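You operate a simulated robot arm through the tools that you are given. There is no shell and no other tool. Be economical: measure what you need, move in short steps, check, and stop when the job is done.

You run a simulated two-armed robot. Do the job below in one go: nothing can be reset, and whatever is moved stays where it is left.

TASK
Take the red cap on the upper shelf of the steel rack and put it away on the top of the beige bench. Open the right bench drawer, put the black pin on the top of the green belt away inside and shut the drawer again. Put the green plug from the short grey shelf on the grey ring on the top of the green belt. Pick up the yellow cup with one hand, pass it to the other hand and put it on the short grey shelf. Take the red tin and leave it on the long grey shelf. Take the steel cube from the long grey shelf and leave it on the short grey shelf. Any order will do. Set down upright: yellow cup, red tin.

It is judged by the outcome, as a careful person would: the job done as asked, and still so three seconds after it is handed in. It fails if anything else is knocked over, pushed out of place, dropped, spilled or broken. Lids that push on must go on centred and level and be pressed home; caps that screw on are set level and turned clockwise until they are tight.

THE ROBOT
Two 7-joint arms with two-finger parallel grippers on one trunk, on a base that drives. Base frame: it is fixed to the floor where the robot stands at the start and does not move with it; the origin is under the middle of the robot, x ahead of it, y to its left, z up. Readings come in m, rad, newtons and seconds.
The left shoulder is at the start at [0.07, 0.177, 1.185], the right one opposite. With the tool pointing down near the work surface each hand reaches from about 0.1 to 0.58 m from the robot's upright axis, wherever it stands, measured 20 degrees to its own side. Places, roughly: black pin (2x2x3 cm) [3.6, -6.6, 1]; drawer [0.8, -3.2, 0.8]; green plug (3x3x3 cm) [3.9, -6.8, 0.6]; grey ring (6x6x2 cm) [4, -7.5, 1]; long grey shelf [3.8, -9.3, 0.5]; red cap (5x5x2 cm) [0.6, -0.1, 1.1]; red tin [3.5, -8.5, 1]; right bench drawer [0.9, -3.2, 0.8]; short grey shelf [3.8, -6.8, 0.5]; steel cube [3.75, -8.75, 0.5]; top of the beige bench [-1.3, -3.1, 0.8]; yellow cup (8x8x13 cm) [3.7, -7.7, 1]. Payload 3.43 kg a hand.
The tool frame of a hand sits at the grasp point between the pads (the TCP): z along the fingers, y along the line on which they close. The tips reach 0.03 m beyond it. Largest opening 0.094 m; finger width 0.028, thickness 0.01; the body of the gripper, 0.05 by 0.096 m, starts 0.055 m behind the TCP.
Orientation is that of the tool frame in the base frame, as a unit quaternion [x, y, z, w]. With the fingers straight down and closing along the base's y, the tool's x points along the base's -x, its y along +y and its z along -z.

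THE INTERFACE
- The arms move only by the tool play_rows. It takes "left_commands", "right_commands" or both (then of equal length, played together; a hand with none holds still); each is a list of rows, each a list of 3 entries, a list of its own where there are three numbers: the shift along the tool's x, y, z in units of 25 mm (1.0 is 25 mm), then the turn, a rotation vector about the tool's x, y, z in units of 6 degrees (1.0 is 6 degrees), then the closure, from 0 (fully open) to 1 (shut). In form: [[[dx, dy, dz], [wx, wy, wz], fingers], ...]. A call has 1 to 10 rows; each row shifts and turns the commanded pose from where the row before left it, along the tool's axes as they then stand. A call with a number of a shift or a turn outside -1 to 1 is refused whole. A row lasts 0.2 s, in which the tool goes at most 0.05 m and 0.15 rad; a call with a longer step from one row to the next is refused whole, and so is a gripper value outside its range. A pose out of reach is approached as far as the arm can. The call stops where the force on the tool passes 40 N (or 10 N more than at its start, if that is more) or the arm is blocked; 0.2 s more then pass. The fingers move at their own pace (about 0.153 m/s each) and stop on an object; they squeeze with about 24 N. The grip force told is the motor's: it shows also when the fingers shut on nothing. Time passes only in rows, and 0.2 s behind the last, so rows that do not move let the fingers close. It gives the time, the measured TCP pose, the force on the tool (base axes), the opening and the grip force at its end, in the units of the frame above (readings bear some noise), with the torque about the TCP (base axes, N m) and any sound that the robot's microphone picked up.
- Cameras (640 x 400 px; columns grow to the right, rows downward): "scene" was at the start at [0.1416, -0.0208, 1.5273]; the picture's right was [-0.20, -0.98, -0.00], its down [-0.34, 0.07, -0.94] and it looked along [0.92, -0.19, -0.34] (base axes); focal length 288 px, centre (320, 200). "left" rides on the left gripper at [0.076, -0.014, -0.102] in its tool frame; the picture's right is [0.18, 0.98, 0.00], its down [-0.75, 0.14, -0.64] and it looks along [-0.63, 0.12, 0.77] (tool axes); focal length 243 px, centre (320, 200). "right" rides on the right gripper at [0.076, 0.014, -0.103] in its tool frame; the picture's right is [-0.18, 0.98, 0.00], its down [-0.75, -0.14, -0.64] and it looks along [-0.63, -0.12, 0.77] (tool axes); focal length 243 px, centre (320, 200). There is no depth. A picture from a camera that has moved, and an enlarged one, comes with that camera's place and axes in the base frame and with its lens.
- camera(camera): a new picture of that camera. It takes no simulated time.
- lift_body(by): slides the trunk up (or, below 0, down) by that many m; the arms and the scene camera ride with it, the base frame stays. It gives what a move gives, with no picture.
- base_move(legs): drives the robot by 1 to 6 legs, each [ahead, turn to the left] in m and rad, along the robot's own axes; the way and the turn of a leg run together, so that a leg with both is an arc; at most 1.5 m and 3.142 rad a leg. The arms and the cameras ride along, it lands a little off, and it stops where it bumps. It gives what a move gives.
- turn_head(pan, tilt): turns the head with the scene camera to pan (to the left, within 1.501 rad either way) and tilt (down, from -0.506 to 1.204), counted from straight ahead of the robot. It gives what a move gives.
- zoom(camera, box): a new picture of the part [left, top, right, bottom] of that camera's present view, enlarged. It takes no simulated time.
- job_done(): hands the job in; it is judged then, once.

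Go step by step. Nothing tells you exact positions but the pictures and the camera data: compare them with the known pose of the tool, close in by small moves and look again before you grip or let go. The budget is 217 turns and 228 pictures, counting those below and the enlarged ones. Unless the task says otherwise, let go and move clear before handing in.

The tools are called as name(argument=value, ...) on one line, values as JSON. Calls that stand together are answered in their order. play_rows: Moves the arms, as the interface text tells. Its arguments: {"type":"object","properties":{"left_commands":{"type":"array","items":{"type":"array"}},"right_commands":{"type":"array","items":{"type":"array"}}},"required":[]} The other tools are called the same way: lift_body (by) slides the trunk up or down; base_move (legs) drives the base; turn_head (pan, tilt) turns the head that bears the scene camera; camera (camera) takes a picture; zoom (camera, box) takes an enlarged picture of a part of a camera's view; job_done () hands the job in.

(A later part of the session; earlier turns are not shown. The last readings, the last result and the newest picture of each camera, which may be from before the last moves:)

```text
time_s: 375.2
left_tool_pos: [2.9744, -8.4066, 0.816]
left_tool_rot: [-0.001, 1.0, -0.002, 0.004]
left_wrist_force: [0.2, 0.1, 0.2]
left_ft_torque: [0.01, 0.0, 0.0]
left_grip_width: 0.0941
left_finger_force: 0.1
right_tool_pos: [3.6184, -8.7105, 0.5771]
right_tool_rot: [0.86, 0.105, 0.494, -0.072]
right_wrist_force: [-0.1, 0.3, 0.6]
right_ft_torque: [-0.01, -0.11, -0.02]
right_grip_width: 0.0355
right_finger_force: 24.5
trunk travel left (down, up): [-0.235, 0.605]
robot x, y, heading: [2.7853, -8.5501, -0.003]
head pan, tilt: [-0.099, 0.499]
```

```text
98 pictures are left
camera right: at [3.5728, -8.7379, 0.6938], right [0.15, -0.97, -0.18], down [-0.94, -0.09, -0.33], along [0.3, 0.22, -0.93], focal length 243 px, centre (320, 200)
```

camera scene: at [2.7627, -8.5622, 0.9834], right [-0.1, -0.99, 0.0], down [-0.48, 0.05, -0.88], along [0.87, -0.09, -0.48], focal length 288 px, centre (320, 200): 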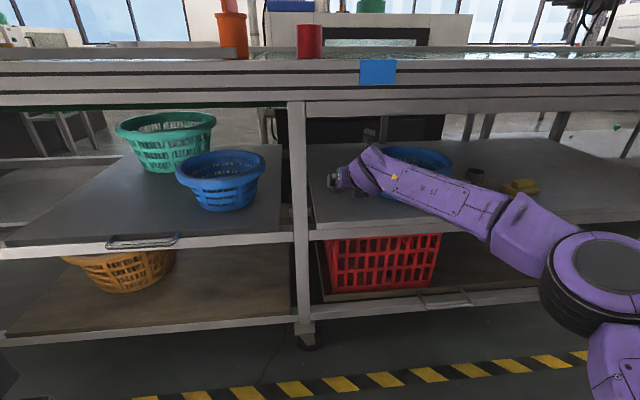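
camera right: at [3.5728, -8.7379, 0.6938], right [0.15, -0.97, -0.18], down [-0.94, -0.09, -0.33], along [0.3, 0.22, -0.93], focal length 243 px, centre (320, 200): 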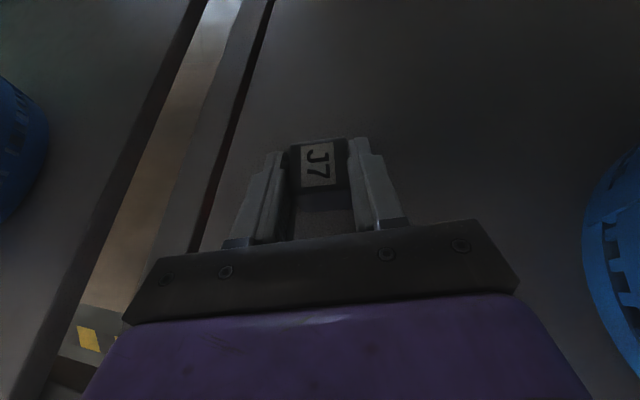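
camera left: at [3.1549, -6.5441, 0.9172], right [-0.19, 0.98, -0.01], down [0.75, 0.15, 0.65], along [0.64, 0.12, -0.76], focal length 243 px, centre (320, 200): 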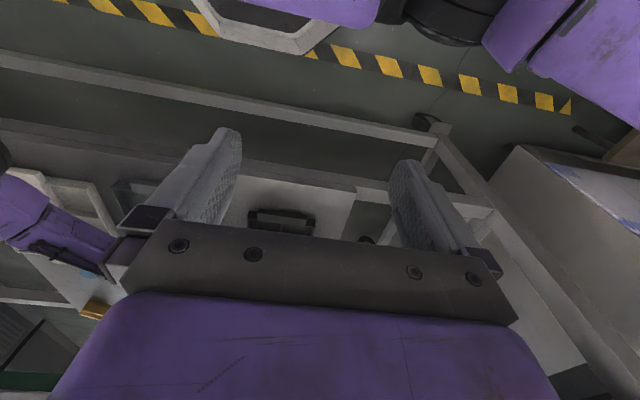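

Gripped. Lift and back out.

play_rows(right_commands=[[[0.434, 0, -0.249], [0, 0, 0], 1], [[0.868, 0, -0.497], [0, 0, 0], 1], [[0.868, 0, -0.497], [0, 0, 0], 1], [[0.868, 0, -0.497], [0, 0, 0], 1]])

base_move(legs=[[-0.32, 0]])

camera(camera="right")

```text
time_s: 376.2
left_tool_pos: [2.9754, -8.4058, 0.8161]
left_tool_rot: [-0.001, 1.0, -0.003, 0.003]
left_wrist_force: [0.1, 0.6, -0.1]
left_ft_torque: [-0.01, 0.01, 0.0]
left_grip_width: 0.0938
left_finger_force: 0.0
right_tool_pos: [3.618, -8.7119, 0.6654]
right_tool_rot: [0.86, 0.104, 0.495, -0.071]
right_wrist_force: [-0.8, -0.5, -2.9]
right_ft_torque: [-0.01, 0.03, 0.01]
right_grip_width: 0.0337
right_finger_force: 23.9
trunk travel left (down, up): [-0.235, 0.605]
robot x, y, heading: [2.7822, -8.5496, -0.002]
head pan, tilt: [-0.099, 0.499]
```

```text
time_s: 378.3
left_tool_pos: [2.6522, -8.4052, 0.8154]
left_tool_rot: [-0.002, 1.0, -0.002, 0.004]
left_wrist_force: [-0.3, 0.0, 0.2]
left_ft_torque: [0.0, 0.0, 0.02]
left_grip_width: 0.0939
left_finger_force: 0.0
right_tool_pos: [3.298, -8.7104, 0.6655]
right_tool_rot: [0.86, 0.104, 0.494, -0.071]
right_wrist_force: [-0.4, 0.1, -3.6]
right_ft_torque: [-0.02, 0.05, -0.01]
right_grip_width: 0.0335
right_finger_force: 23.4
trunk travel left (down, up): [-0.235, 0.605]
robot x, y, heading: [2.4583, -8.551, -0.003]
head pan, tilt: [-0.099, 0.499]
```

```text
97 pictures are left
camera right: at [3.2528, -8.7384, 0.7812], right [0.15, -0.97, -0.18], down [-0.94, -0.09, -0.33], along [0.3, 0.22, -0.93], focal length 243 px, centre (320, 200)
```

right: 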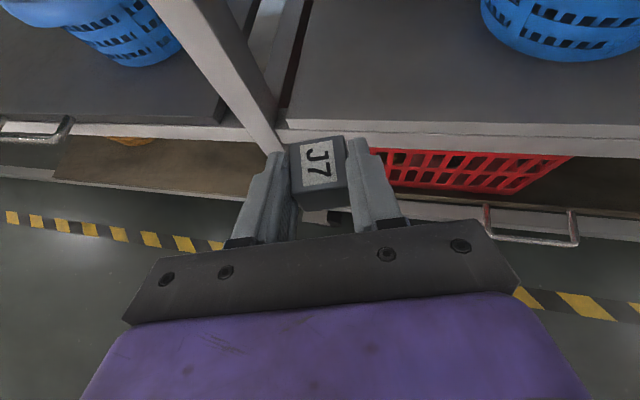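

Cube secure. Un-yaw the tool, then drive north to the short shelf (hand to y≈-6.66).

play_rows(right_commands=[[[0, 0, 0], [-0.66, 0, 0.38], 1], [[0, 0, 0], [-0.66, 0, 0.38], 1], [[0, 0, 0], [-0.66, 0, 0.38], 1]])

base_move(legs=[[0, 1.574], [1.5, 0], [0.56, 0], [0, -1.571]])

turn_head(pan=-0.2, tilt=0.4)

camera(camera="scene")

camera(camera="right")

```text
time_s: 379.1
left_tool_pos: [2.6536, -8.4054, 0.8151]
left_tool_rot: [-0.002, 1.0, -0.003, 0.003]
left_wrist_force: [0.2, 0.5, -0.2]
left_ft_torque: [0.0, 0.01, 0.01]
left_grip_width: 0.0941
left_finger_force: 0.0
right_tool_pos: [3.2981, -8.7098, 0.6654]
right_tool_rot: [0.868, 0.001, 0.497, -0.012]
right_wrist_force: [0.6, 0.3, -3.2]
right_ft_torque: [-0.02, 0.06, -0.02]
right_grip_width: 0.0338
right_finger_force: 23.9
trunk travel left (down, up): [-0.235, 0.605]
robot x, y, heading: [2.4605, -8.5492, -0.006]
head pan, tilt: [-0.099, 0.499]
```

```text
time_s: 397.2
left_tool_pos: [2.6843, -6.3231, 0.8149]
left_tool_rot: [0.016, 1.0, -0.002, 0.003]
left_wrist_force: [-0.7, 0.3, 0.0]
left_ft_torque: [0.01, -0.01, -0.01]
left_grip_width: 0.0941
left_finger_force: 0.1
right_tool_pos: [3.317, -6.649, 0.6649]
right_tool_rot: [0.867, -0.015, 0.497, -0.002]
right_wrist_force: [-0.8, 0.6, -2.6]
right_ft_torque: [0.0, 0.02, -0.01]
right_grip_width: 0.0339
right_finger_force: 24.5
trunk travel left (down, up): [-0.235, 0.605]
robot x, y, heading: [2.4842, -6.4589, -0.04]
head pan, tilt: [-0.099, 0.499]
```

```text
time_s: 397.9
left_tool_pos: [2.6852, -6.3201, 0.8149]
left_tool_rot: [0.016, 1.0, -0.003, 0.003]
left_wrist_force: [0.4, 0.5, -0.1]
left_ft_torque: [0.02, 0.0, 0.0]
left_grip_width: 0.0939
left_finger_force: 0.2
right_tool_pos: [3.318, -6.6485, 0.6639]
right_tool_rot: [0.868, -0.015, 0.496, -0.001]
right_wrist_force: [0.1, 0.7, -3.4]
right_ft_torque: [0.0, 0.05, 0.02]
right_grip_width: 0.0341
right_finger_force: 23.6
trunk travel left (down, up): [-0.235, 0.605]
robot x, y, heading: [2.4846, -6.4542, -0.043]
head pan, tilt: [-0.201, 0.4]
```

```text
96 pictures are left
camera scene: at [2.6263, -6.4848, 0.9925], right [-0.24, -0.97, 0.0], down [-0.38, 0.09, -0.92], along [0.89, -0.22, -0.39], focal length 288 px, centre (320, 200)
```

scene: 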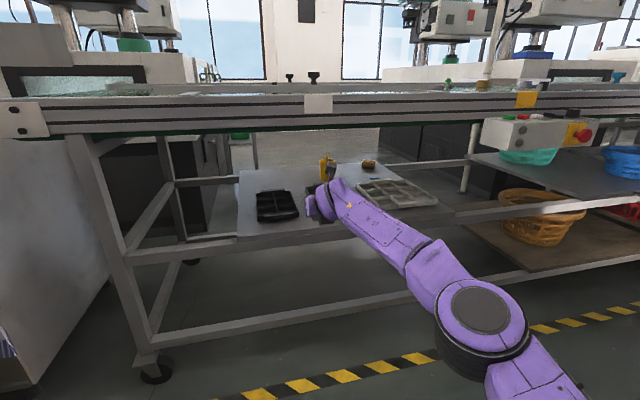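

```text
95 pictures are left
camera right: at [3.2671, -6.6634, 0.781], right [-0.12, -0.98, -0.18], down [-0.93, 0.17, -0.32], along [0.34, 0.13, -0.93], focal length 243 px, centre (320, 200)
```

right: 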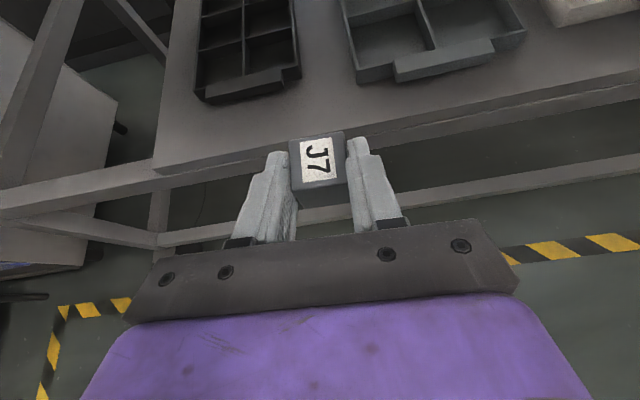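

Small heading fix and drive under the belt.

base_move(legs=[[0, 0.02], [0.5, 0]])

camera(camera="right")

```text
time_s: 401.2
left_tool_pos: [3.18, -6.3281, 0.8159]
left_tool_rot: [0.006, 1.0, -0.003, 0.003]
left_wrist_force: [0.7, -0.8, 0.4]
left_ft_torque: [-0.02, -0.01, 0.04]
left_grip_width: 0.0936
left_finger_force: 0.0
right_tool_pos: [3.8184, -6.6432, 0.6643]
right_tool_rot: [0.868, -0.006, 0.497, -0.008]
right_wrist_force: [-0.2, 1.5, -3.1]
right_ft_torque: [0.03, 0.04, 0.0]
right_grip_width: 0.034
right_finger_force: 24.7
trunk travel left (down, up): [-0.235, 0.605]
robot x, y, heading: [2.9832, -6.4696, -0.018]
head pan, tilt: [-0.201, 0.4]
```

```text
94 pictures are left
camera right: at [3.7687, -6.6581, 0.7808], right [-0.1, -0.98, -0.18], down [-0.93, 0.15, -0.32], along [0.34, 0.13, -0.93], focal length 243 px, centre (320, 200)
```

right: 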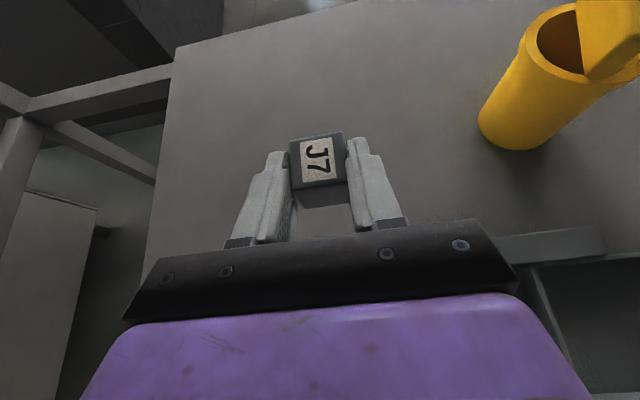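

Clear spot. Move forward 4 cm and lower to just above the shelf.

play_rows(right_commands=[[[-0.517, 0, 0.757], [0, 0, 0], 1], [[-0.517, 0, 0.757], [0, 0, 0], 1], [[-0.517, 0, 0.757], [0, 0, 0], 1], [[-0.517, 0, 0.757], [0, 0, 0], 1]])

play_rows(right_commands=[[[-0.104, 0, 0.06], [0, 0, 0], 1]])

camera(camera="right")

```text
time_s: 402.2
left_tool_pos: [3.1798, -6.3259, 0.8148]
left_tool_rot: [0.006, 1.0, -0.002, 0.003]
left_wrist_force: [0.0, -0.5, 0.3]
left_ft_torque: [-0.01, -0.01, 0.03]
left_grip_width: 0.0938
left_finger_force: 0.0
right_tool_pos: [3.8329, -6.6457, 0.5977]
right_tool_rot: [0.868, -0.006, 0.497, -0.007]
right_wrist_force: [-1.3, 0.2, -2.9]
right_ft_torque: [0.0, 0.05, 0.0]
right_grip_width: 0.034
right_finger_force: 24.0
right hand out of reach, approached as far as the arm can: row 2, 3, 4
trunk travel left (down, up): [-0.235, 0.605]
robot x, y, heading: [2.982, -6.4701, -0.021]
head pan, tilt: [-0.201, 0.4]
```

```text
time_s: 402.6
left_tool_pos: [3.179, -6.3274, 0.8156]
left_tool_rot: [0.006, 1.0, -0.002, 0.003]
left_wrist_force: [-0.7, -0.2, 0.2]
left_ft_torque: [-0.01, -0.01, -0.03]
left_grip_width: 0.0941
left_finger_force: 0.1
right_tool_pos: [3.8334, -6.6474, 0.5943]
right_tool_rot: [0.868, -0.007, 0.497, -0.006]
right_wrist_force: [-0.6, -0.3, -3.0]
right_ft_torque: [0.01, 0.03, -0.01]
right_grip_width: 0.0338
right_finger_force: 24.0
trunk travel left (down, up): [-0.235, 0.605]
robot x, y, heading: [2.9862, -6.4674, -0.018]
head pan, tilt: [-0.201, 0.4]
```

```text
93 pictures are left
camera right: at [3.7832, -6.6617, 0.7116], right [-0.1, -0.98, -0.18], down [-0.93, 0.15, -0.32], along [0.34, 0.13, -0.93], focal length 243 px, centre (320, 200)
```

right: 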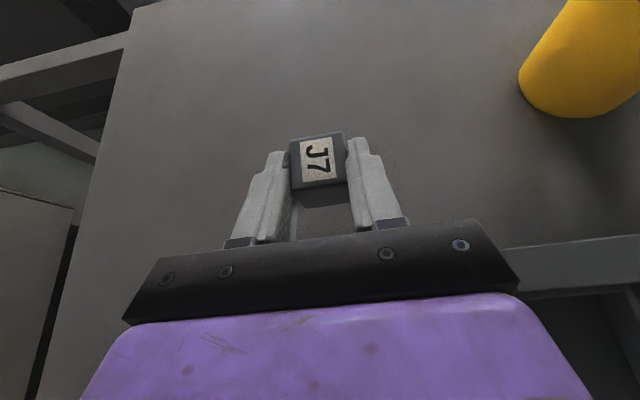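

Drive 3 cm more for margin, then lower to contact.

base_move(legs=[[0.03, 0]])

play_rows(right_commands=[[[-0.35, 0, 0.2], [0, 0, 0], 1]])

play_rows(right_commands=[[[-0.139, 0, 0.08], [0, 0, 0], 1]])

play_rows(right_commands=[[[-0.104, 0, 0.06], [0, 0, 0], 1]])

```text
time_s: 403.4
left_tool_pos: [3.2096, -6.328, 0.8155]
left_tool_rot: [0.006, 1.0, -0.003, 0.003]
left_wrist_force: [-1.0, 0.2, -0.8]
left_ft_torque: [-0.04, 0.0, 0.01]
left_grip_width: 0.0938
left_finger_force: 0.0
right_tool_pos: [3.8642, -6.6467, 0.5945]
right_tool_rot: [0.868, -0.006, 0.496, -0.007]
right_wrist_force: [-0.7, -0.7, -3.4]
right_ft_torque: [-0.02, 0.03, -0.02]
right_grip_width: 0.0337
right_finger_force: 24.1
trunk travel left (down, up): [-0.235, 0.605]
robot x, y, heading: [3.0133, -6.4706, -0.021]
head pan, tilt: [-0.201, 0.4]
```

```text
time_s: 403.8
left_tool_pos: [3.209, -6.3278, 0.8146]
left_tool_rot: [0.008, 1.0, -0.002, 0.004]
left_wrist_force: [0.8, -0.1, 0.7]
left_ft_torque: [-0.02, -0.02, -0.01]
left_grip_width: 0.0941
left_finger_force: 0.1
right_tool_pos: [3.8629, -6.6455, 0.584]
right_tool_rot: [0.868, -0.006, 0.496, -0.007]
right_wrist_force: [0.2, 0.5, -3.9]
right_ft_torque: [0.02, 0.06, -0.02]
right_grip_width: 0.0339
right_finger_force: 24.3
trunk travel left (down, up): [-0.235, 0.605]
robot x, y, heading: [3.015, -6.4676, -0.019]
head pan, tilt: [-0.201, 0.4]
```

```text
time_s: 404.2
left_tool_pos: [3.2096, -6.3271, 0.8148]
left_tool_rot: [0.006, 1.0, -0.003, 0.003]
left_wrist_force: [0.2, 0.5, 0.2]
left_ft_torque: [-0.02, 0.0, -0.02]
left_grip_width: 0.094
left_finger_force: 0.0
right_tool_pos: [3.864, -6.6465, 0.5795]
right_tool_rot: [0.868, -0.005, 0.497, -0.008]
right_wrist_force: [-0.5, 0.4, -1.8]
right_ft_torque: [0.0, -0.01, -0.04]
right_grip_width: 0.034
right_finger_force: 24.1
trunk travel left (down, up): [-0.235, 0.605]
robot x, y, heading: [3.0104, -6.4703, -0.029]
head pan, tilt: [-0.201, 0.4]
```

```text
time_s: 404.6
left_tool_pos: [3.209, -6.3274, 0.8161]
left_tool_rot: [0.006, 1.0, -0.002, 0.004]
left_wrist_force: [-1.1, -0.5, 0.0]
left_ft_torque: [-0.03, -0.03, -0.01]
left_grip_width: 0.0942
left_finger_force: 0.0
right_tool_pos: [3.8642, -6.646, 0.5779]
right_tool_rot: [0.868, -0.007, 0.497, -0.006]
right_wrist_force: [0.5, 0.3, -0.5]
right_ft_torque: [-0.06, -0.03, 0.02]
right_grip_width: 0.0342
right_finger_force: 23.9
trunk travel left (down, up): [-0.235, 0.605]
robot x, y, heading: [3.0143, -6.4687, -0.02]
head pan, tilt: [-0.201, 0.4]
```

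Weight has transferred to the shelf (force dropped from -3.5 to -0.5 N). Release, rise, and look.

play_rows(right_commands=[[[0, 0, 0], [0, 0, 0], 0.5], [[0, 0, 0], [0, 0, 0], 0.3], [[0.434, 0, -0.249], [0, 0, 0], 0.3], [[0.868, 0, -0.497], [0, 0, 0], 0.3], [[0.868, 0, -0.497], [0, 0, 0], 0.3], [[0.868, 0, -0.497], [0, 0, 0], 0.3]])

camera(camera="right")

base_move(legs=[[-0.55, 0]])

camera(camera="scene")

```text
time_s: 406.0
left_tool_pos: [3.2084, -6.3284, 0.816]
left_tool_rot: [0.008, 1.0, -0.003, 0.003]
left_wrist_force: [0.0, -0.6, -0.1]
left_ft_torque: [0.01, 0.03, -0.01]
left_grip_width: 0.0938
left_finger_force: 0.0
right_tool_pos: [3.8564, -6.6522, 0.6545]
right_tool_rot: [0.867, -0.007, 0.498, -0.007]
right_wrist_force: [-0.2, -0.8, 0.2]
right_ft_torque: [-0.02, 0.02, 0.02]
right_grip_width: 0.0655
right_finger_force: 0.2
right hand out of reach, approached as far as the arm can: row 4, 6
trunk travel left (down, up): [-0.235, 0.605]
robot x, y, heading: [3.0132, -6.4689, -0.022]
head pan, tilt: [-0.201, 0.4]
```

```text
92 pictures are left
camera right: at [3.806, -6.6674, 0.7708], right [-0.1, -0.98, -0.18], down [-0.93, 0.15, -0.32], along [0.34, 0.13, -0.93], focal length 243 px, centre (320, 200)
```

right: 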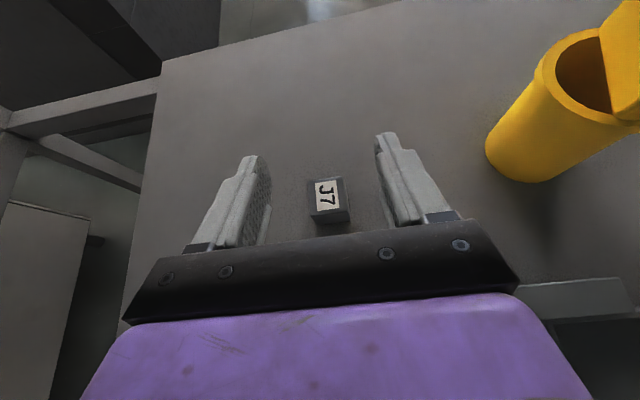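

```text
time_s: 409.2
left_tool_pos: [2.6521, -6.3178, 0.8148]
left_tool_rot: [0.001, 1.0, -0.003, 0.004]
left_wrist_force: [0.8, 1.0, -0.7]
left_ft_torque: [0.01, 0.02, 0.03]
left_grip_width: 0.0941
left_finger_force: 0.1
right_tool_pos: [3.3033, -6.635, 0.6544]
right_tool_rot: [0.868, -0.003, 0.497, -0.009]
right_wrist_force: [-0.8, 0.1, -0.4]
right_ft_torque: [0.01, 0.0, -0.01]
right_grip_width: 0.0656
right_finger_force: 0.0
trunk travel left (down, up): [-0.235, 0.605]
robot x, y, heading: [2.456, -6.4611, -0.011]
head pan, tilt: [-0.201, 0.4]
```

```text
91 pictures are left
camera scene: at [2.5989, -6.4827, 0.9927], right [-0.21, -0.98, 0.0], down [-0.38, 0.08, -0.92], along [0.9, -0.19, -0.39], focal length 288 px, centre (320, 200)
```

scene: 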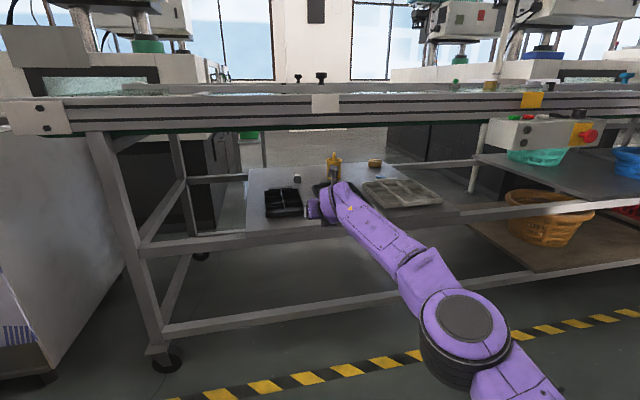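

Cube placed on the short shelf. Now the tin: raise the trunk, pitch the tool near-horizontal, and drive back south.

lift_body(by=0.4)

play_rows(right_commands=[[[0, 0, 0], [0, 1, 0], 0], [[0, 0, 0], [0, 1, 0], 0], [[0, 0, 0], [0, 1, 0], 0], [[0, 0, 0], [0, 0.33, 0], 0]])

base_move(legs=[[0, -1.56], [1.5, 0], [0.5, 0], [0, 1.571]])

turn_head(pan=-0.1, tilt=0.4)

camera(camera="scene")

camera(camera="right")

```text
time_s: 413.0
left_tool_pos: [2.6526, -6.3176, 1.2155]
left_tool_rot: [0.002, 1.0, -0.003, 0.004]
left_wrist_force: [0.6, -0.3, -0.2]
left_ft_torque: [0.0, 0.03, 0.01]
left_grip_width: 0.0941
left_finger_force: 0.1
right_tool_pos: [3.3032, -6.6349, 1.0525]
right_tool_rot: [0.868, -0.003, 0.497, -0.009]
right_wrist_force: [-0.5, 0.2, -0.7]
right_ft_torque: [0.0, 0.02, 0.0]
right_grip_width: 0.0657
right_finger_force: 0.0
trunk travel left (down, up): [-0.635, 0.205]
robot x, y, heading: [2.457, -6.4589, -0.015]
head pan, tilt: [-0.201, 0.4]
```

```text
time_s: 414.0
left_tool_pos: [2.6525, -6.317, 1.2161]
left_tool_rot: [0.002, 1.0, -0.003, 0.004]
left_wrist_force: [0.1, 0.0, 0.1]
left_ft_torque: [0.0, -0.01, -0.01]
left_grip_width: 0.0939
left_finger_force: 0.1
right_tool_pos: [3.3024, -6.6355, 1.054]
right_tool_rot: [0.768, -0.003, 0.641, -0.009]
right_wrist_force: [0.0, 0.0, 0.1]
right_ft_torque: [0.01, -0.01, 0.0]
right_grip_width: 0.0938
right_finger_force: 0.1
trunk travel left (down, up): [-0.635, 0.205]
robot x, y, heading: [2.4542, -6.458, -0.014]
head pan, tilt: [-0.201, 0.4]
```

```text
time_s: 431.8
left_tool_pos: [2.6782, -8.3374, 1.2157]
left_tool_rot: [-0.029, 1.0, -0.003, 0.003]
left_wrist_force: [0.1, -0.2, -0.2]
left_ft_torque: [-0.01, 0.02, 0.0]
left_grip_width: 0.0942
left_finger_force: 0.1
right_tool_pos: [3.3471, -8.6148, 1.0548]
right_tool_rot: [0.768, 0.02, 0.64, -0.028]
right_wrist_force: [0.0, -0.5, -0.1]
right_ft_torque: [-0.02, 0.01, -0.01]
right_grip_width: 0.0941
right_finger_force: 0.1
trunk travel left (down, up): [-0.635, 0.205]
robot x, y, heading: [2.4929, -8.4934, 0.049]
head pan, tilt: [-0.201, 0.4]
```

```text
time_s: 432.5
left_tool_pos: [2.6786, -8.3366, 1.2153]
left_tool_rot: [-0.029, 1.0, -0.003, 0.004]
left_wrist_force: [0.6, 0.6, -0.8]
left_ft_torque: [-0.01, -0.03, -0.01]
left_grip_width: 0.0942
left_finger_force: 0.0
right_tool_pos: [3.3467, -8.6149, 1.0548]
right_tool_rot: [0.769, 0.021, 0.639, -0.029]
right_wrist_force: [-0.2, -0.9, 0.6]
right_ft_torque: [-0.01, -0.02, 0.01]
right_grip_width: 0.094
right_finger_force: 0.1
trunk travel left (down, up): [-0.635, 0.205]
robot x, y, heading: [2.4954, -8.4929, 0.056]
head pan, tilt: [-0.099, 0.4]
```

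```text
90 pictures are left
camera scene: at [2.6355, -8.4964, 1.3926], right [-0.05, -1.0, 0.0], down [-0.39, 0.02, -0.92], along [0.92, -0.05, -0.39], focal length 288 px, centre (320, 200)
```

scene: 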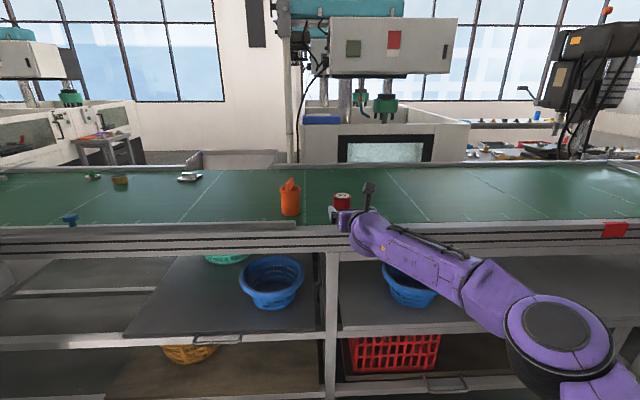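

```text
89 pictures are left
camera right: at [3.2607, -8.6351, 1.1466], right [0.03, -0.98, -0.2], down [-0.78, 0.1, -0.62], along [0.63, 0.17, -0.76], focal length 243 px, centre (320, 200)
```

right: 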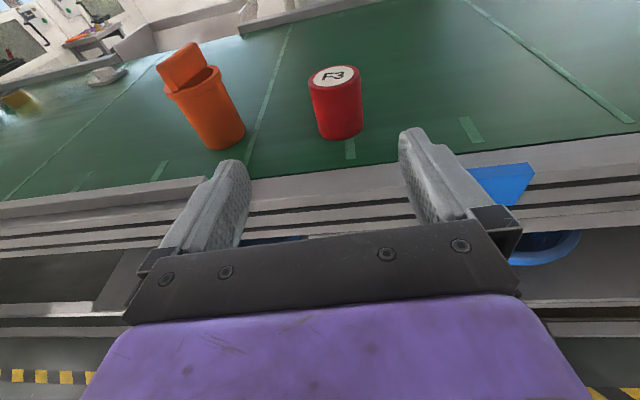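

Well aligned: tin centre ≈[3.545, -8.618], top z≈1.024. Lower the hand 5 cm, then drive forward to straddle it.

play_rows(right_commands=[[[-0.983, 0.25, 0.18], [0, 0, 0], 0], [[-0.983, 0.25, 0.18], [0, 0, 0], 0]])

base_move(legs=[[0.12, 0]])

camera(camera="right")

```text
time_s: 433.1
left_tool_pos: [2.6788, -8.3376, 1.2158]
left_tool_rot: [-0.029, 1.0, -0.001, 0.003]
left_wrist_force: [0.3, 0.3, 0.2]
left_ft_torque: [0.03, -0.02, -0.02]
left_grip_width: 0.0938
left_finger_force: 0.0
right_tool_pos: [3.3478, -8.6257, 1.0022]
right_tool_rot: [0.768, 0.019, 0.639, -0.027]
right_wrist_force: [0.7, -0.7, -0.4]
right_ft_torque: [-0.03, 0.01, -0.02]
right_grip_width: 0.094
right_finger_force: 0.2
trunk travel left (down, up): [-0.635, 0.205]
robot x, y, heading: [2.4935, -8.4907, 0.052]
head pan, tilt: [-0.099, 0.4]
```

```text
time_s: 434.3
left_tool_pos: [2.7964, -8.3315, 1.2161]
left_tool_rot: [-0.029, 1.0, -0.003, 0.003]
left_wrist_force: [0.9, 0.1, 0.0]
left_ft_torque: [0.02, 0.02, -0.03]
left_grip_width: 0.0941
left_finger_force: 0.0
right_tool_pos: [3.4664, -8.6196, 1.0035]
right_tool_rot: [0.768, 0.02, 0.64, -0.028]
right_wrist_force: [-0.4, 0.8, 0.0]
right_ft_torque: [0.0, -0.05, 0.03]
right_grip_width: 0.0938
right_finger_force: 0.2
trunk travel left (down, up): [-0.635, 0.205]
robot x, y, heading: [2.6071, -8.4856, 0.048]
head pan, tilt: [-0.099, 0.4]
```

```text
88 pictures are left
camera right: at [3.3796, -8.6407, 1.0961], right [0.03, -0.98, -0.2], down [-0.78, 0.1, -0.62], along [0.63, 0.17, -0.76], focal length 243 px, centre (320, 200)
```

right: 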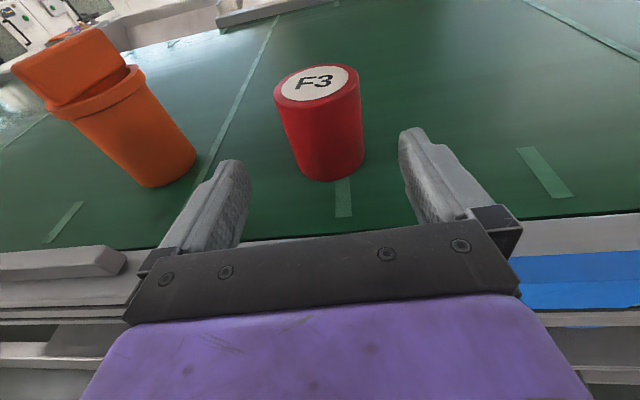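

Drive 7 cm more and close on the tin.

base_move(legs=[[0.07, 0]])

play_rows(right_commands=[[[0, 0.1, 0], [0, 0, 0], 0.2], [[0, 0, 0], [0, 0, 0], 1], [[0, 0, 0], [0, 0, 0], 1], [[0, 0, 0], [0, 0, 0], 1]])

camera(camera="right")

```text
time_s: 435.3
left_tool_pos: [2.865, -8.3283, 1.2157]
left_tool_rot: [-0.029, 1.0, -0.003, 0.005]
left_wrist_force: [0.6, -0.6, 0.0]
left_ft_torque: [0.0, -0.01, 0.01]
left_grip_width: 0.0937
left_finger_force: 0.2
right_tool_pos: [3.5343, -8.6151, 1.0049]
right_tool_rot: [0.767, 0.02, 0.64, -0.028]
right_wrist_force: [0.3, 0.8, 0.4]
right_ft_torque: [-0.01, 0.0, 0.04]
right_grip_width: 0.0939
right_finger_force: 0.1
trunk travel left (down, up): [-0.635, 0.205]
robot x, y, heading: [2.6821, -8.4805, 0.046]
head pan, tilt: [-0.099, 0.4]
```

```text
time_s: 436.3
left_tool_pos: [2.8648, -8.3283, 1.216]
left_tool_rot: [-0.029, 1.0, -0.003, 0.002]
left_wrist_force: [1.1, -0.5, -0.1]
left_ft_torque: [0.0, -0.01, 0.01]
left_grip_width: 0.094
left_finger_force: 0.1
right_tool_pos: [3.5361, -8.6185, 1.0028]
right_tool_rot: [0.768, 0.019, 0.64, -0.028]
right_wrist_force: [-0.6, -0.9, 0.0]
right_ft_torque: [-0.06, 0.0, -0.01]
right_grip_width: 0.0611
right_finger_force: 23.8
trunk travel left (down, up): [-0.635, 0.205]
robot x, y, heading: [2.679, -8.4826, 0.054]
head pan, tilt: [-0.099, 0.4]
```

```text
87 pictures are left
camera right: at [3.4495, -8.6393, 1.0952], right [0.03, -0.98, -0.2], down [-0.78, 0.1, -0.62], along [0.63, 0.17, -0.76], focal length 243 px, centre (320, 200)
```

right: 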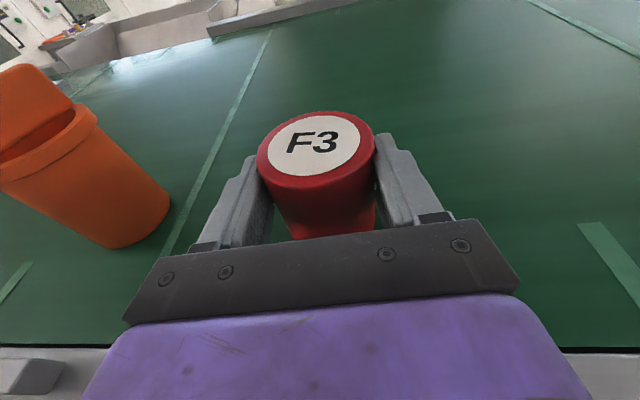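

Gripped (0.061 m). Lift, back out, straighten heading and lower the trunk.

play_rows(right_commands=[[[0.5, 0, -0.09], [0, 0, 0], 1], [[1, 0, -0.18], [0, 0, 0], 1], [[1, 0, -0.18], [0, 0, 0], 1]])

base_move(legs=[[-0.28, 0], [0, -0.05]])

lift_body(by=-0.4)

play_rows(right_commands=[[[0, 0.7, 0], [0, 0, 0], 1], [[0, 0.7, 0], [0, 0, 0], 1], [[0, 0.6, 0], [0, 0, 0], 1]])

camera(camera="right")

camera(camera="scene")

```text
time_s: 437.1
left_tool_pos: [2.8649, -8.3284, 1.2156]
left_tool_rot: [-0.029, 1.0, -0.002, 0.004]
left_wrist_force: [0.0, 0.0, -0.7]
left_ft_torque: [0.0, -0.02, 0.0]
left_grip_width: 0.094
left_finger_force: 0.0
right_tool_pos: [3.5349, -8.6183, 1.0673]
right_tool_rot: [0.768, 0.021, 0.639, -0.029]
right_wrist_force: [-0.2, 0.1, -2.3]
right_ft_torque: [0.0, 0.08, 0.01]
right_grip_width: 0.0612
right_finger_force: 24.1
trunk travel left (down, up): [-0.635, 0.205]
robot x, y, heading: [2.6825, -8.4812, 0.054]
head pan, tilt: [-0.099, 0.4]
```

```text
time_s: 439.5
left_tool_pos: [2.5934, -8.3509, 1.2157]
left_tool_rot: [-0.004, 1.0, -0.002, 0.003]
left_wrist_force: [-0.2, -1.1, 0.5]
left_ft_torque: [-0.01, 0.03, -0.01]
left_grip_width: 0.094
left_finger_force: 0.1
right_tool_pos: [3.2465, -8.6745, 1.0667]
right_tool_rot: [0.769, 0.001, 0.639, -0.012]
right_wrist_force: [-0.4, 0.3, -2.5]
right_ft_torque: [-0.01, -0.01, 0.06]
right_grip_width: 0.0611
right_finger_force: 23.9
trunk travel left (down, up): [-0.635, 0.205]
robot x, y, heading: [2.4011, -8.4958, 0.002]
head pan, tilt: [-0.099, 0.4]
```

```text
time_s: 443.3
left_tool_pos: [2.5934, -8.353, 0.8153]
left_tool_rot: [-0.005, 1.0, -0.002, 0.004]
left_wrist_force: [0.0, 0.3, 0.4]
left_ft_torque: [-0.02, 0.04, 0.01]
left_grip_width: 0.094
left_finger_force: 0.1
right_tool_pos: [3.2468, -8.6758, 0.6695]
right_tool_rot: [0.768, 0.001, 0.64, -0.012]
right_wrist_force: [0.2, 1.0, -1.8]
right_ft_torque: [-0.02, 0.03, 0.02]
right_grip_width: 0.0612
right_finger_force: 23.7
trunk travel left (down, up): [-0.235, 0.605]
robot x, y, heading: [2.399, -8.4994, -0.003]
head pan, tilt: [-0.099, 0.4]
```

```text
time_s: 444.1
left_tool_pos: [2.592, -8.3516, 0.8162]
left_tool_rot: [-0.003, 1.0, -0.002, 0.004]
left_wrist_force: [-0.3, -0.1, 0.2]
left_ft_torque: [0.02, 0.01, 0.03]
left_grip_width: 0.0938
left_finger_force: 0.1
right_tool_pos: [3.2473, -8.727, 0.6675]
right_tool_rot: [0.769, 0.0, 0.639, -0.012]
right_wrist_force: [-0.3, -0.5, -3.1]
right_ft_torque: [-0.05, -0.01, -0.04]
right_grip_width: 0.0611
right_finger_force: 23.8
trunk travel left (down, up): [-0.235, 0.605]
robot x, y, heading: [2.4003, -8.495, 0.002]
head pan, tilt: [-0.099, 0.4]
```

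```text
86 pictures are left
camera right: at [3.1604, -8.7436, 0.7595], right [-0.02, -0.98, -0.2], down [-0.77, 0.14, -0.62], along [0.64, 0.14, -0.76], focal length 243 px, centre (320, 200)
```

right: 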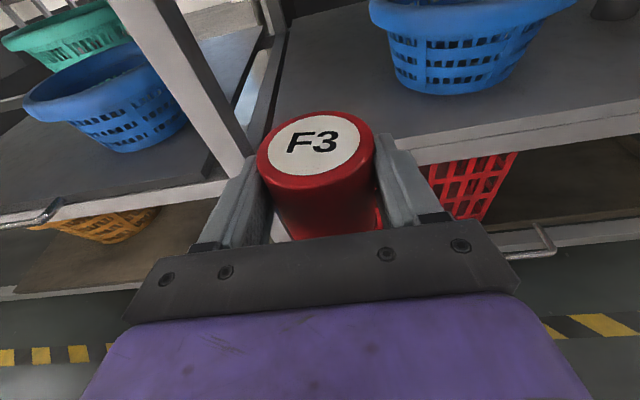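

```text
85 pictures are left
camera scene: at [2.5425, -8.5086, 0.9926], right [-0.1, -1.0, 0.0], down [-0.39, 0.04, -0.92], along [0.92, -0.09, -0.39], focal length 288 px, centre (320, 200)
```

scene: 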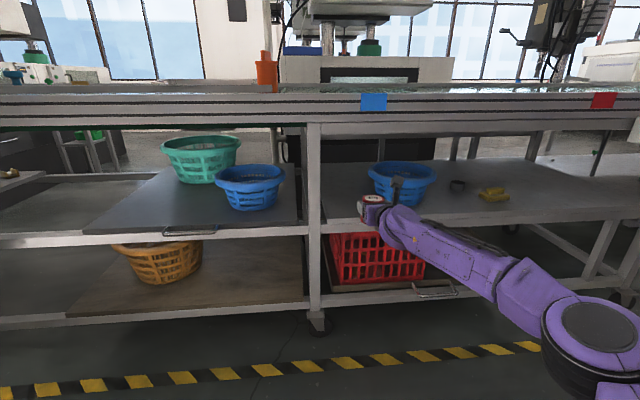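

Shift 1 cm left (clear of the basket) and drive in to x≈3.59.

play_rows(right_commands=[[[0, -0.5, 0], [0, 0, 0], 1]])

base_move(legs=[[0.345, 0]])

play_rows(right_commands=[[[-0.7, 0, 0.127], [0, 0, 0], 1], [[-0.7, 0, 0.127], [0, 0, 0], 1], [[-0.7, 0, 0.127], [0, 0, 0], 1]])

camera(camera="right")

```text
time_s: 444.5
left_tool_pos: [2.5925, -8.3522, 0.8155]
left_tool_rot: [-0.005, 1.0, -0.002, 0.004]
left_wrist_force: [0.7, -0.2, 0.2]
left_ft_torque: [-0.04, 0.0, 0.05]
left_grip_width: 0.0941
left_finger_force: 0.1
right_tool_pos: [3.2457, -8.7132, 0.6681]
right_tool_rot: [0.769, 0.001, 0.64, -0.012]
right_wrist_force: [0.4, -0.5, -3.1]
right_ft_torque: [0.01, 0.0, 0.0]
right_grip_width: 0.0613
right_finger_force: 24.0
trunk travel left (down, up): [-0.235, 0.605]
robot x, y, heading: [2.4003, -8.499, -0.003]
head pan, tilt: [-0.099, 0.4]
```

```text
time_s: 446.8
left_tool_pos: [2.936, -8.3507, 0.8157]
left_tool_rot: [-0.004, 1.0, -0.003, 0.003]
left_wrist_force: [-0.2, -0.5, -0.1]
left_ft_torque: [0.01, 0.02, -0.02]
left_grip_width: 0.094
left_finger_force: 0.0
right_tool_pos: [3.5911, -8.7133, 0.6672]
right_tool_rot: [0.769, 0.001, 0.64, -0.013]
right_wrist_force: [0.8, 0.3, -2.0]
right_ft_torque: [-0.02, 0.05, -0.03]
right_grip_width: 0.061
right_finger_force: 24.3
trunk travel left (down, up): [-0.235, 0.605]
robot x, y, heading: [2.7423, -8.4954, -0.001]
head pan, tilt: [-0.099, 0.4]
```

```text
time_s: 447.6
left_tool_pos: [2.9363, -8.3508, 0.8158]
left_tool_rot: [-0.005, 1.0, -0.003, 0.003]
left_wrist_force: [0.9, 0.0, 0.1]
left_ft_torque: [0.0, 0.0, 0.0]
left_grip_width: 0.0944
left_finger_force: 0.0
right_tool_pos: [3.5902, -8.7132, 0.6135]
right_tool_rot: [0.769, 0.001, 0.639, -0.013]
right_wrist_force: [-0.3, 0.6, -2.6]
right_ft_torque: [0.01, 0.01, 0.0]
right_grip_width: 0.0612
right_finger_force: 24.3
trunk travel left (down, up): [-0.235, 0.605]
robot x, y, heading: [2.7458, -8.4978, 0.0]
head pan, tilt: [-0.099, 0.4]
```

```text
84 pictures are left
camera right: at [3.5032, -8.73, 0.7058], right [-0.02, -0.98, -0.2], down [-0.77, 0.14, -0.62], along [0.64, 0.14, -0.76], focal length 243 px, centre (320, 200)
```

right: 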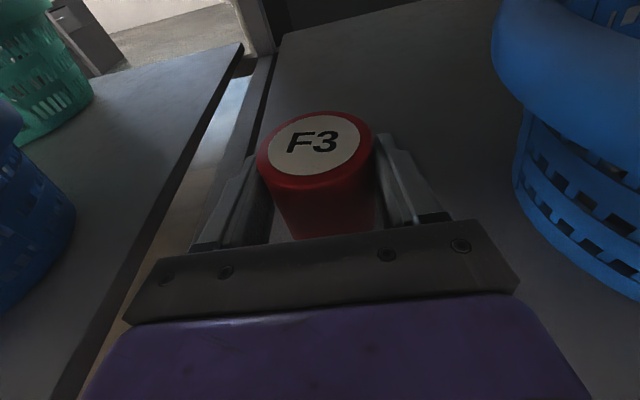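

Lower in small steps until weight transfers.

play_rows(right_commands=[[[-0.35, 0, 0.064], [0, 0, 0], 1]])

play_rows(right_commands=[[[-0.2, 0, 0.036], [0, 0, 0], 1]])

play_rows(right_commands=[[[-0.15, 0, 0.027], [0, 0, 0], 1]])

play_rows(right_commands=[[[-0.12, 0, 0.022], [0, 0, 0], 1]])

```text
time_s: 448.0
left_tool_pos: [2.9375, -8.3523, 0.8159]
left_tool_rot: [-0.004, 1.0, -0.003, 0.004]
left_wrist_force: [-0.4, 0.3, -0.7]
left_ft_torque: [0.02, 0.02, 0.0]
left_grip_width: 0.0943
left_finger_force: 0.2
right_tool_pos: [3.5903, -8.7131, 0.6043]
right_tool_rot: [0.768, 0.001, 0.64, -0.013]
right_wrist_force: [1.0, 0.0, -2.3]
right_ft_torque: [0.0, 0.05, -0.01]
right_grip_width: 0.061
right_finger_force: 23.8
trunk travel left (down, up): [-0.235, 0.605]
robot x, y, heading: [2.7426, -8.4985, 0.003]
head pan, tilt: [-0.099, 0.4]
```

```text
time_s: 448.4
left_tool_pos: [2.937, -8.3523, 0.8159]
left_tool_rot: [-0.005, 1.0, -0.002, 0.004]
left_wrist_force: [0.2, -0.4, 0.1]
left_ft_torque: [0.03, -0.01, 0.03]
left_grip_width: 0.0939
left_finger_force: 0.1
right_tool_pos: [3.5901, -8.7118, 0.5996]
right_tool_rot: [0.769, 0.002, 0.639, -0.014]
right_wrist_force: [-0.9, 0.8, -2.2]
right_ft_torque: [0.0, 0.03, 0.01]
right_grip_width: 0.0613
right_finger_force: 24.1
trunk travel left (down, up): [-0.235, 0.605]
robot x, y, heading: [2.7453, -8.498, 0.001]
head pan, tilt: [-0.099, 0.4]
```

```text
time_s: 448.8
left_tool_pos: [2.9368, -8.3515, 0.8146]
left_tool_rot: [-0.005, 1.0, -0.003, 0.002]
left_wrist_force: [-0.3, 0.6, 0.1]
left_ft_torque: [-0.03, 0.04, 0.03]
left_grip_width: 0.0939
left_finger_force: 0.1
right_tool_pos: [3.5904, -8.712, 0.595]
right_tool_rot: [0.768, 0.0, 0.64, -0.012]
right_wrist_force: [0.1, 0.1, -2.2]
right_ft_torque: [0.0, 0.02, 0.0]
right_grip_width: 0.0615
right_finger_force: 24.0
trunk travel left (down, up): [-0.235, 0.605]
robot x, y, heading: [2.7449, -8.4962, 0.003]
head pan, tilt: [-0.099, 0.4]
```

```text
time_s: 449.2
left_tool_pos: [2.9378, -8.3514, 0.8152]
left_tool_rot: [-0.004, 1.0, -0.002, 0.004]
left_wrist_force: [-0.4, 0.0, -0.2]
left_ft_torque: [0.0, -0.02, 0.01]
left_grip_width: 0.0942
left_finger_force: 0.1
right_tool_pos: [3.591, -8.7124, 0.5932]
right_tool_rot: [0.769, 0.001, 0.639, -0.013]
right_wrist_force: [0.3, -0.3, -2.3]
right_ft_torque: [0.0, 0.03, 0.03]
right_grip_width: 0.061
right_finger_force: 24.2
trunk travel left (down, up): [-0.235, 0.605]
robot x, y, heading: [2.7431, -8.4938, 0.006]
head pan, tilt: [-0.099, 0.4]
```

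play_rows(right_commands=[[[-0.14, 0, 0.025], [0, 0, 0], 1]])

play_rows(right_commands=[[[-0.14, 0, 0.025], [0, 0, 0], 1]])

play_rows(right_commands=[[[-0.14, 0, 0.025], [0, 0, 0], 1]])

play_rows(right_commands=[[[-0.14, 0, 0.025], [0, 0, 0], 1]])

camera(camera="right")

```text
time_s: 449.6
left_tool_pos: [2.9364, -8.3509, 0.8159]
left_tool_rot: [-0.004, 1.0, -0.003, 0.004]
left_wrist_force: [-0.2, -0.5, -0.4]
left_ft_torque: [0.03, -0.01, 0.02]
left_grip_width: 0.094
left_finger_force: 0.0
right_tool_pos: [3.5902, -8.7118, 0.5921]
right_tool_rot: [0.767, 0.001, 0.642, -0.012]
right_wrist_force: [2.1, 0.2, 5.1]
right_ft_torque: [-0.25, -0.21, 0.05]
right_grip_width: 0.0612
right_finger_force: 24.0
trunk travel left (down, up): [-0.235, 0.605]
robot x, y, heading: [2.7409, -8.4927, -0.002]
head pan, tilt: [-0.099, 0.4]
```

```text
time_s: 450.0
left_tool_pos: [2.9344, -8.3511, 0.8168]
left_tool_rot: [-0.003, 1.0, -0.003, 0.006]
left_wrist_force: [-0.1, -0.6, -0.4]
left_ft_torque: [0.02, 0.01, 0.05]
left_grip_width: 0.0941
left_finger_force: 0.1
right_tool_pos: [3.5884, -8.7112, 0.5917]
right_tool_rot: [0.766, 0.001, 0.642, -0.012]
right_wrist_force: [1.6, 0.4, 16.1]
right_ft_torque: [-0.47, -0.29, -0.02]
right_grip_width: 0.0612
right_finger_force: 23.9
trunk travel left (down, up): [-0.235, 0.605]
robot x, y, heading: [2.7429, -8.4961, 0.002]
head pan, tilt: [-0.099, 0.4]
```

```text
time_s: 450.4
left_tool_pos: [2.9336, -8.3505, 0.8168]
left_tool_rot: [-0.004, 1.0, -0.002, 0.005]
left_wrist_force: [-0.1, 0.5, -1.0]
left_ft_torque: [-0.01, -0.03, 0.03]
left_grip_width: 0.0937
left_finger_force: 0.0
right_tool_pos: [3.5883, -8.712, 0.5878]
right_tool_rot: [0.766, 0.001, 0.643, -0.012]
right_wrist_force: [-2.3, 0.0, 18.3]
right_ft_torque: [-0.6, -0.34, -0.19]
right_grip_width: 0.0613
right_finger_force: 24.4
trunk travel left (down, up): [-0.235, 0.605]
robot x, y, heading: [2.7456, -8.5001, -0.004]
head pan, tilt: [-0.099, 0.4]
```

```text
time_s: 450.8
left_tool_pos: [2.9345, -8.3508, 0.816]
left_tool_rot: [-0.004, 1.0, -0.003, 0.004]
left_wrist_force: [0.3, 1.2, -0.3]
left_ft_torque: [0.02, -0.01, -0.02]
left_grip_width: 0.0937
left_finger_force: 0.1
right_tool_pos: [3.5879, -8.7113, 0.5831]
right_tool_rot: [0.767, 0.001, 0.642, -0.012]
right_wrist_force: [-3.6, -1.0, 18.9]
right_ft_torque: [-0.57, -0.36, -0.13]
right_grip_width: 0.0612
right_finger_force: 23.8
trunk travel left (down, up): [-0.235, 0.605]
robot x, y, heading: [2.7431, -8.495, 0.003]
head pan, tilt: [-0.099, 0.4]
```

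```text
83 pictures are left
camera right: at [3.5004, -8.728, 0.6759], right [-0.02, -0.98, -0.2], down [-0.77, 0.14, -0.63], along [0.64, 0.14, -0.75], focal length 243 px, centre (320, 200)
```

right: 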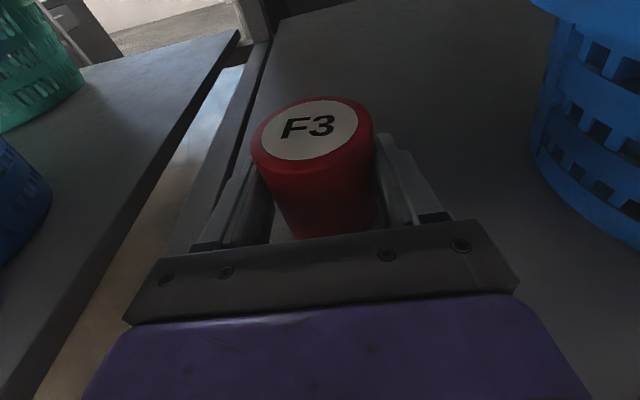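

The tin is firmly on the shelf. Release gently and check it stands upright.

play_rows(right_commands=[[[0, 0, 0], [0, 0, 0], 0.3], [[0, 0, 0], [0, 0, 0], 0.22], [[0, 0, 0], [0, 0, 0], 0.22]])

camera(camera="right")

```text
time_s: 451.6
left_tool_pos: [2.9356, -8.3508, 0.8149]
left_tool_rot: [-0.004, 1.0, -0.003, 0.004]
left_wrist_force: [-0.3, 0.2, -0.1]
left_ft_torque: [-0.03, -0.02, 0.0]
left_grip_width: 0.094
left_finger_force: 0.0
right_tool_pos: [3.5906, -8.7124, 0.5787]
right_tool_rot: [0.769, 0.001, 0.64, -0.013]
right_wrist_force: [-0.3, -0.7, 0.3]
right_ft_torque: [-0.01, 0.0, 0.01]
right_grip_width: 0.0733
right_finger_force: 0.1
trunk travel left (down, up): [-0.235, 0.605]
robot x, y, heading: [2.7457, -8.5, 0.003]
head pan, tilt: [-0.099, 0.4]
```

```text
82 pictures are left
camera right: at [3.5027, -8.7283, 0.6717], right [-0.02, -0.98, -0.2], down [-0.77, 0.14, -0.62], along [0.64, 0.14, -0.76], focal length 243 px, centre (320, 200)
```

right: 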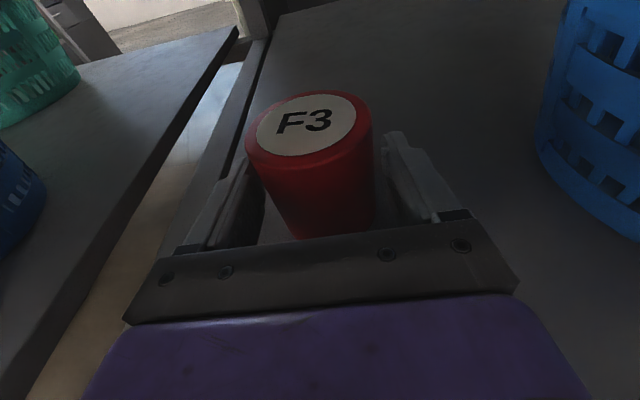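

Upright. Back straight out and check from a distance.

play_rows(right_commands=[[[0.4, 0, 0], [0, 0, 0], 0.1], [[0, 0, -0.8], [0, 0, 0], 0.1], [[0, 0, -1], [0, 0, 0], 0.1]])

base_move(legs=[[-0.3, 0]])

camera(camera="scene")

camera(camera="right")

```text
time_s: 452.4
left_tool_pos: [2.9357, -8.3523, 0.815]
left_tool_rot: [-0.004, 1.0, -0.003, 0.004]
left_wrist_force: [0.7, 0.1, -0.9]
left_ft_torque: [-0.03, -0.01, -0.01]
left_grip_width: 0.0942
left_finger_force: 0.0
right_tool_pos: [3.5462, -8.7119, 0.5973]
right_tool_rot: [0.768, 0.001, 0.64, -0.012]
right_wrist_force: [-1.0, -0.2, 0.1]
right_ft_torque: [-0.02, -0.01, -0.01]
right_grip_width: 0.0846
right_finger_force: 0.0
trunk travel left (down, up): [-0.235, 0.605]
robot x, y, heading: [2.7415, -8.4975, 0.002]
head pan, tilt: [-0.099, 0.4]
```

```text
time_s: 454.4
left_tool_pos: [2.6379, -8.3524, 0.8163]
left_tool_rot: [-0.003, 1.0, -0.003, 0.004]
left_wrist_force: [-0.5, -1.2, -0.1]
left_ft_torque: [0.01, 0.05, 0.0]
left_grip_width: 0.0943
left_finger_force: 0.1
right_tool_pos: [3.2491, -8.7141, 0.5976]
right_tool_rot: [0.768, 0.0, 0.64, -0.012]
right_wrist_force: [-0.2, 0.1, -0.2]
right_ft_torque: [0.03, -0.01, 0.0]
right_grip_width: 0.0848
right_finger_force: 0.1
trunk travel left (down, up): [-0.235, 0.605]
robot x, y, heading: [2.445, -8.4968, -0.005]
head pan, tilt: [-0.099, 0.4]
```

```text
81 pictures are left
camera scene: at [2.5874, -8.5083, 0.9927], right [-0.1, -0.99, 0.0], down [-0.39, 0.04, -0.92], along [0.92, -0.09, -0.39], focal length 288 px, centre (320, 200)
```

scene: 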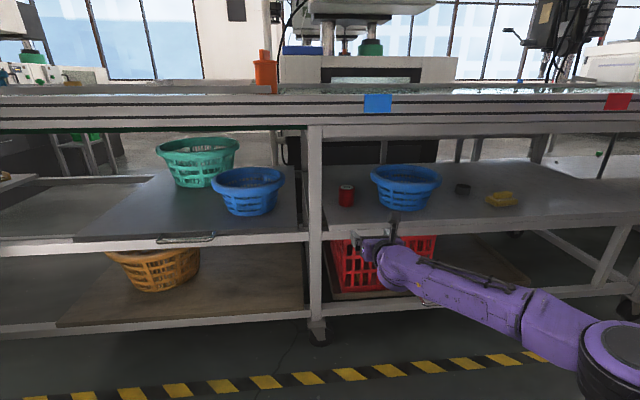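

```text
80 pictures are left
camera right: at [3.1612, -8.73, 0.6897], right [-0.02, -0.98, -0.2], down [-0.77, 0.14, -0.62], along [0.64, 0.14, -0.76], focal length 243 px, centre (320, 200)
```

right: 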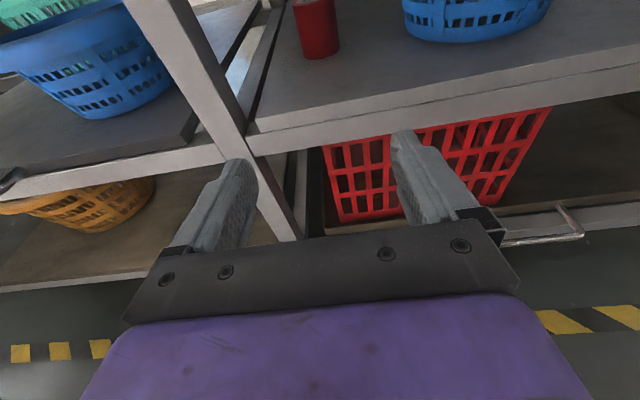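

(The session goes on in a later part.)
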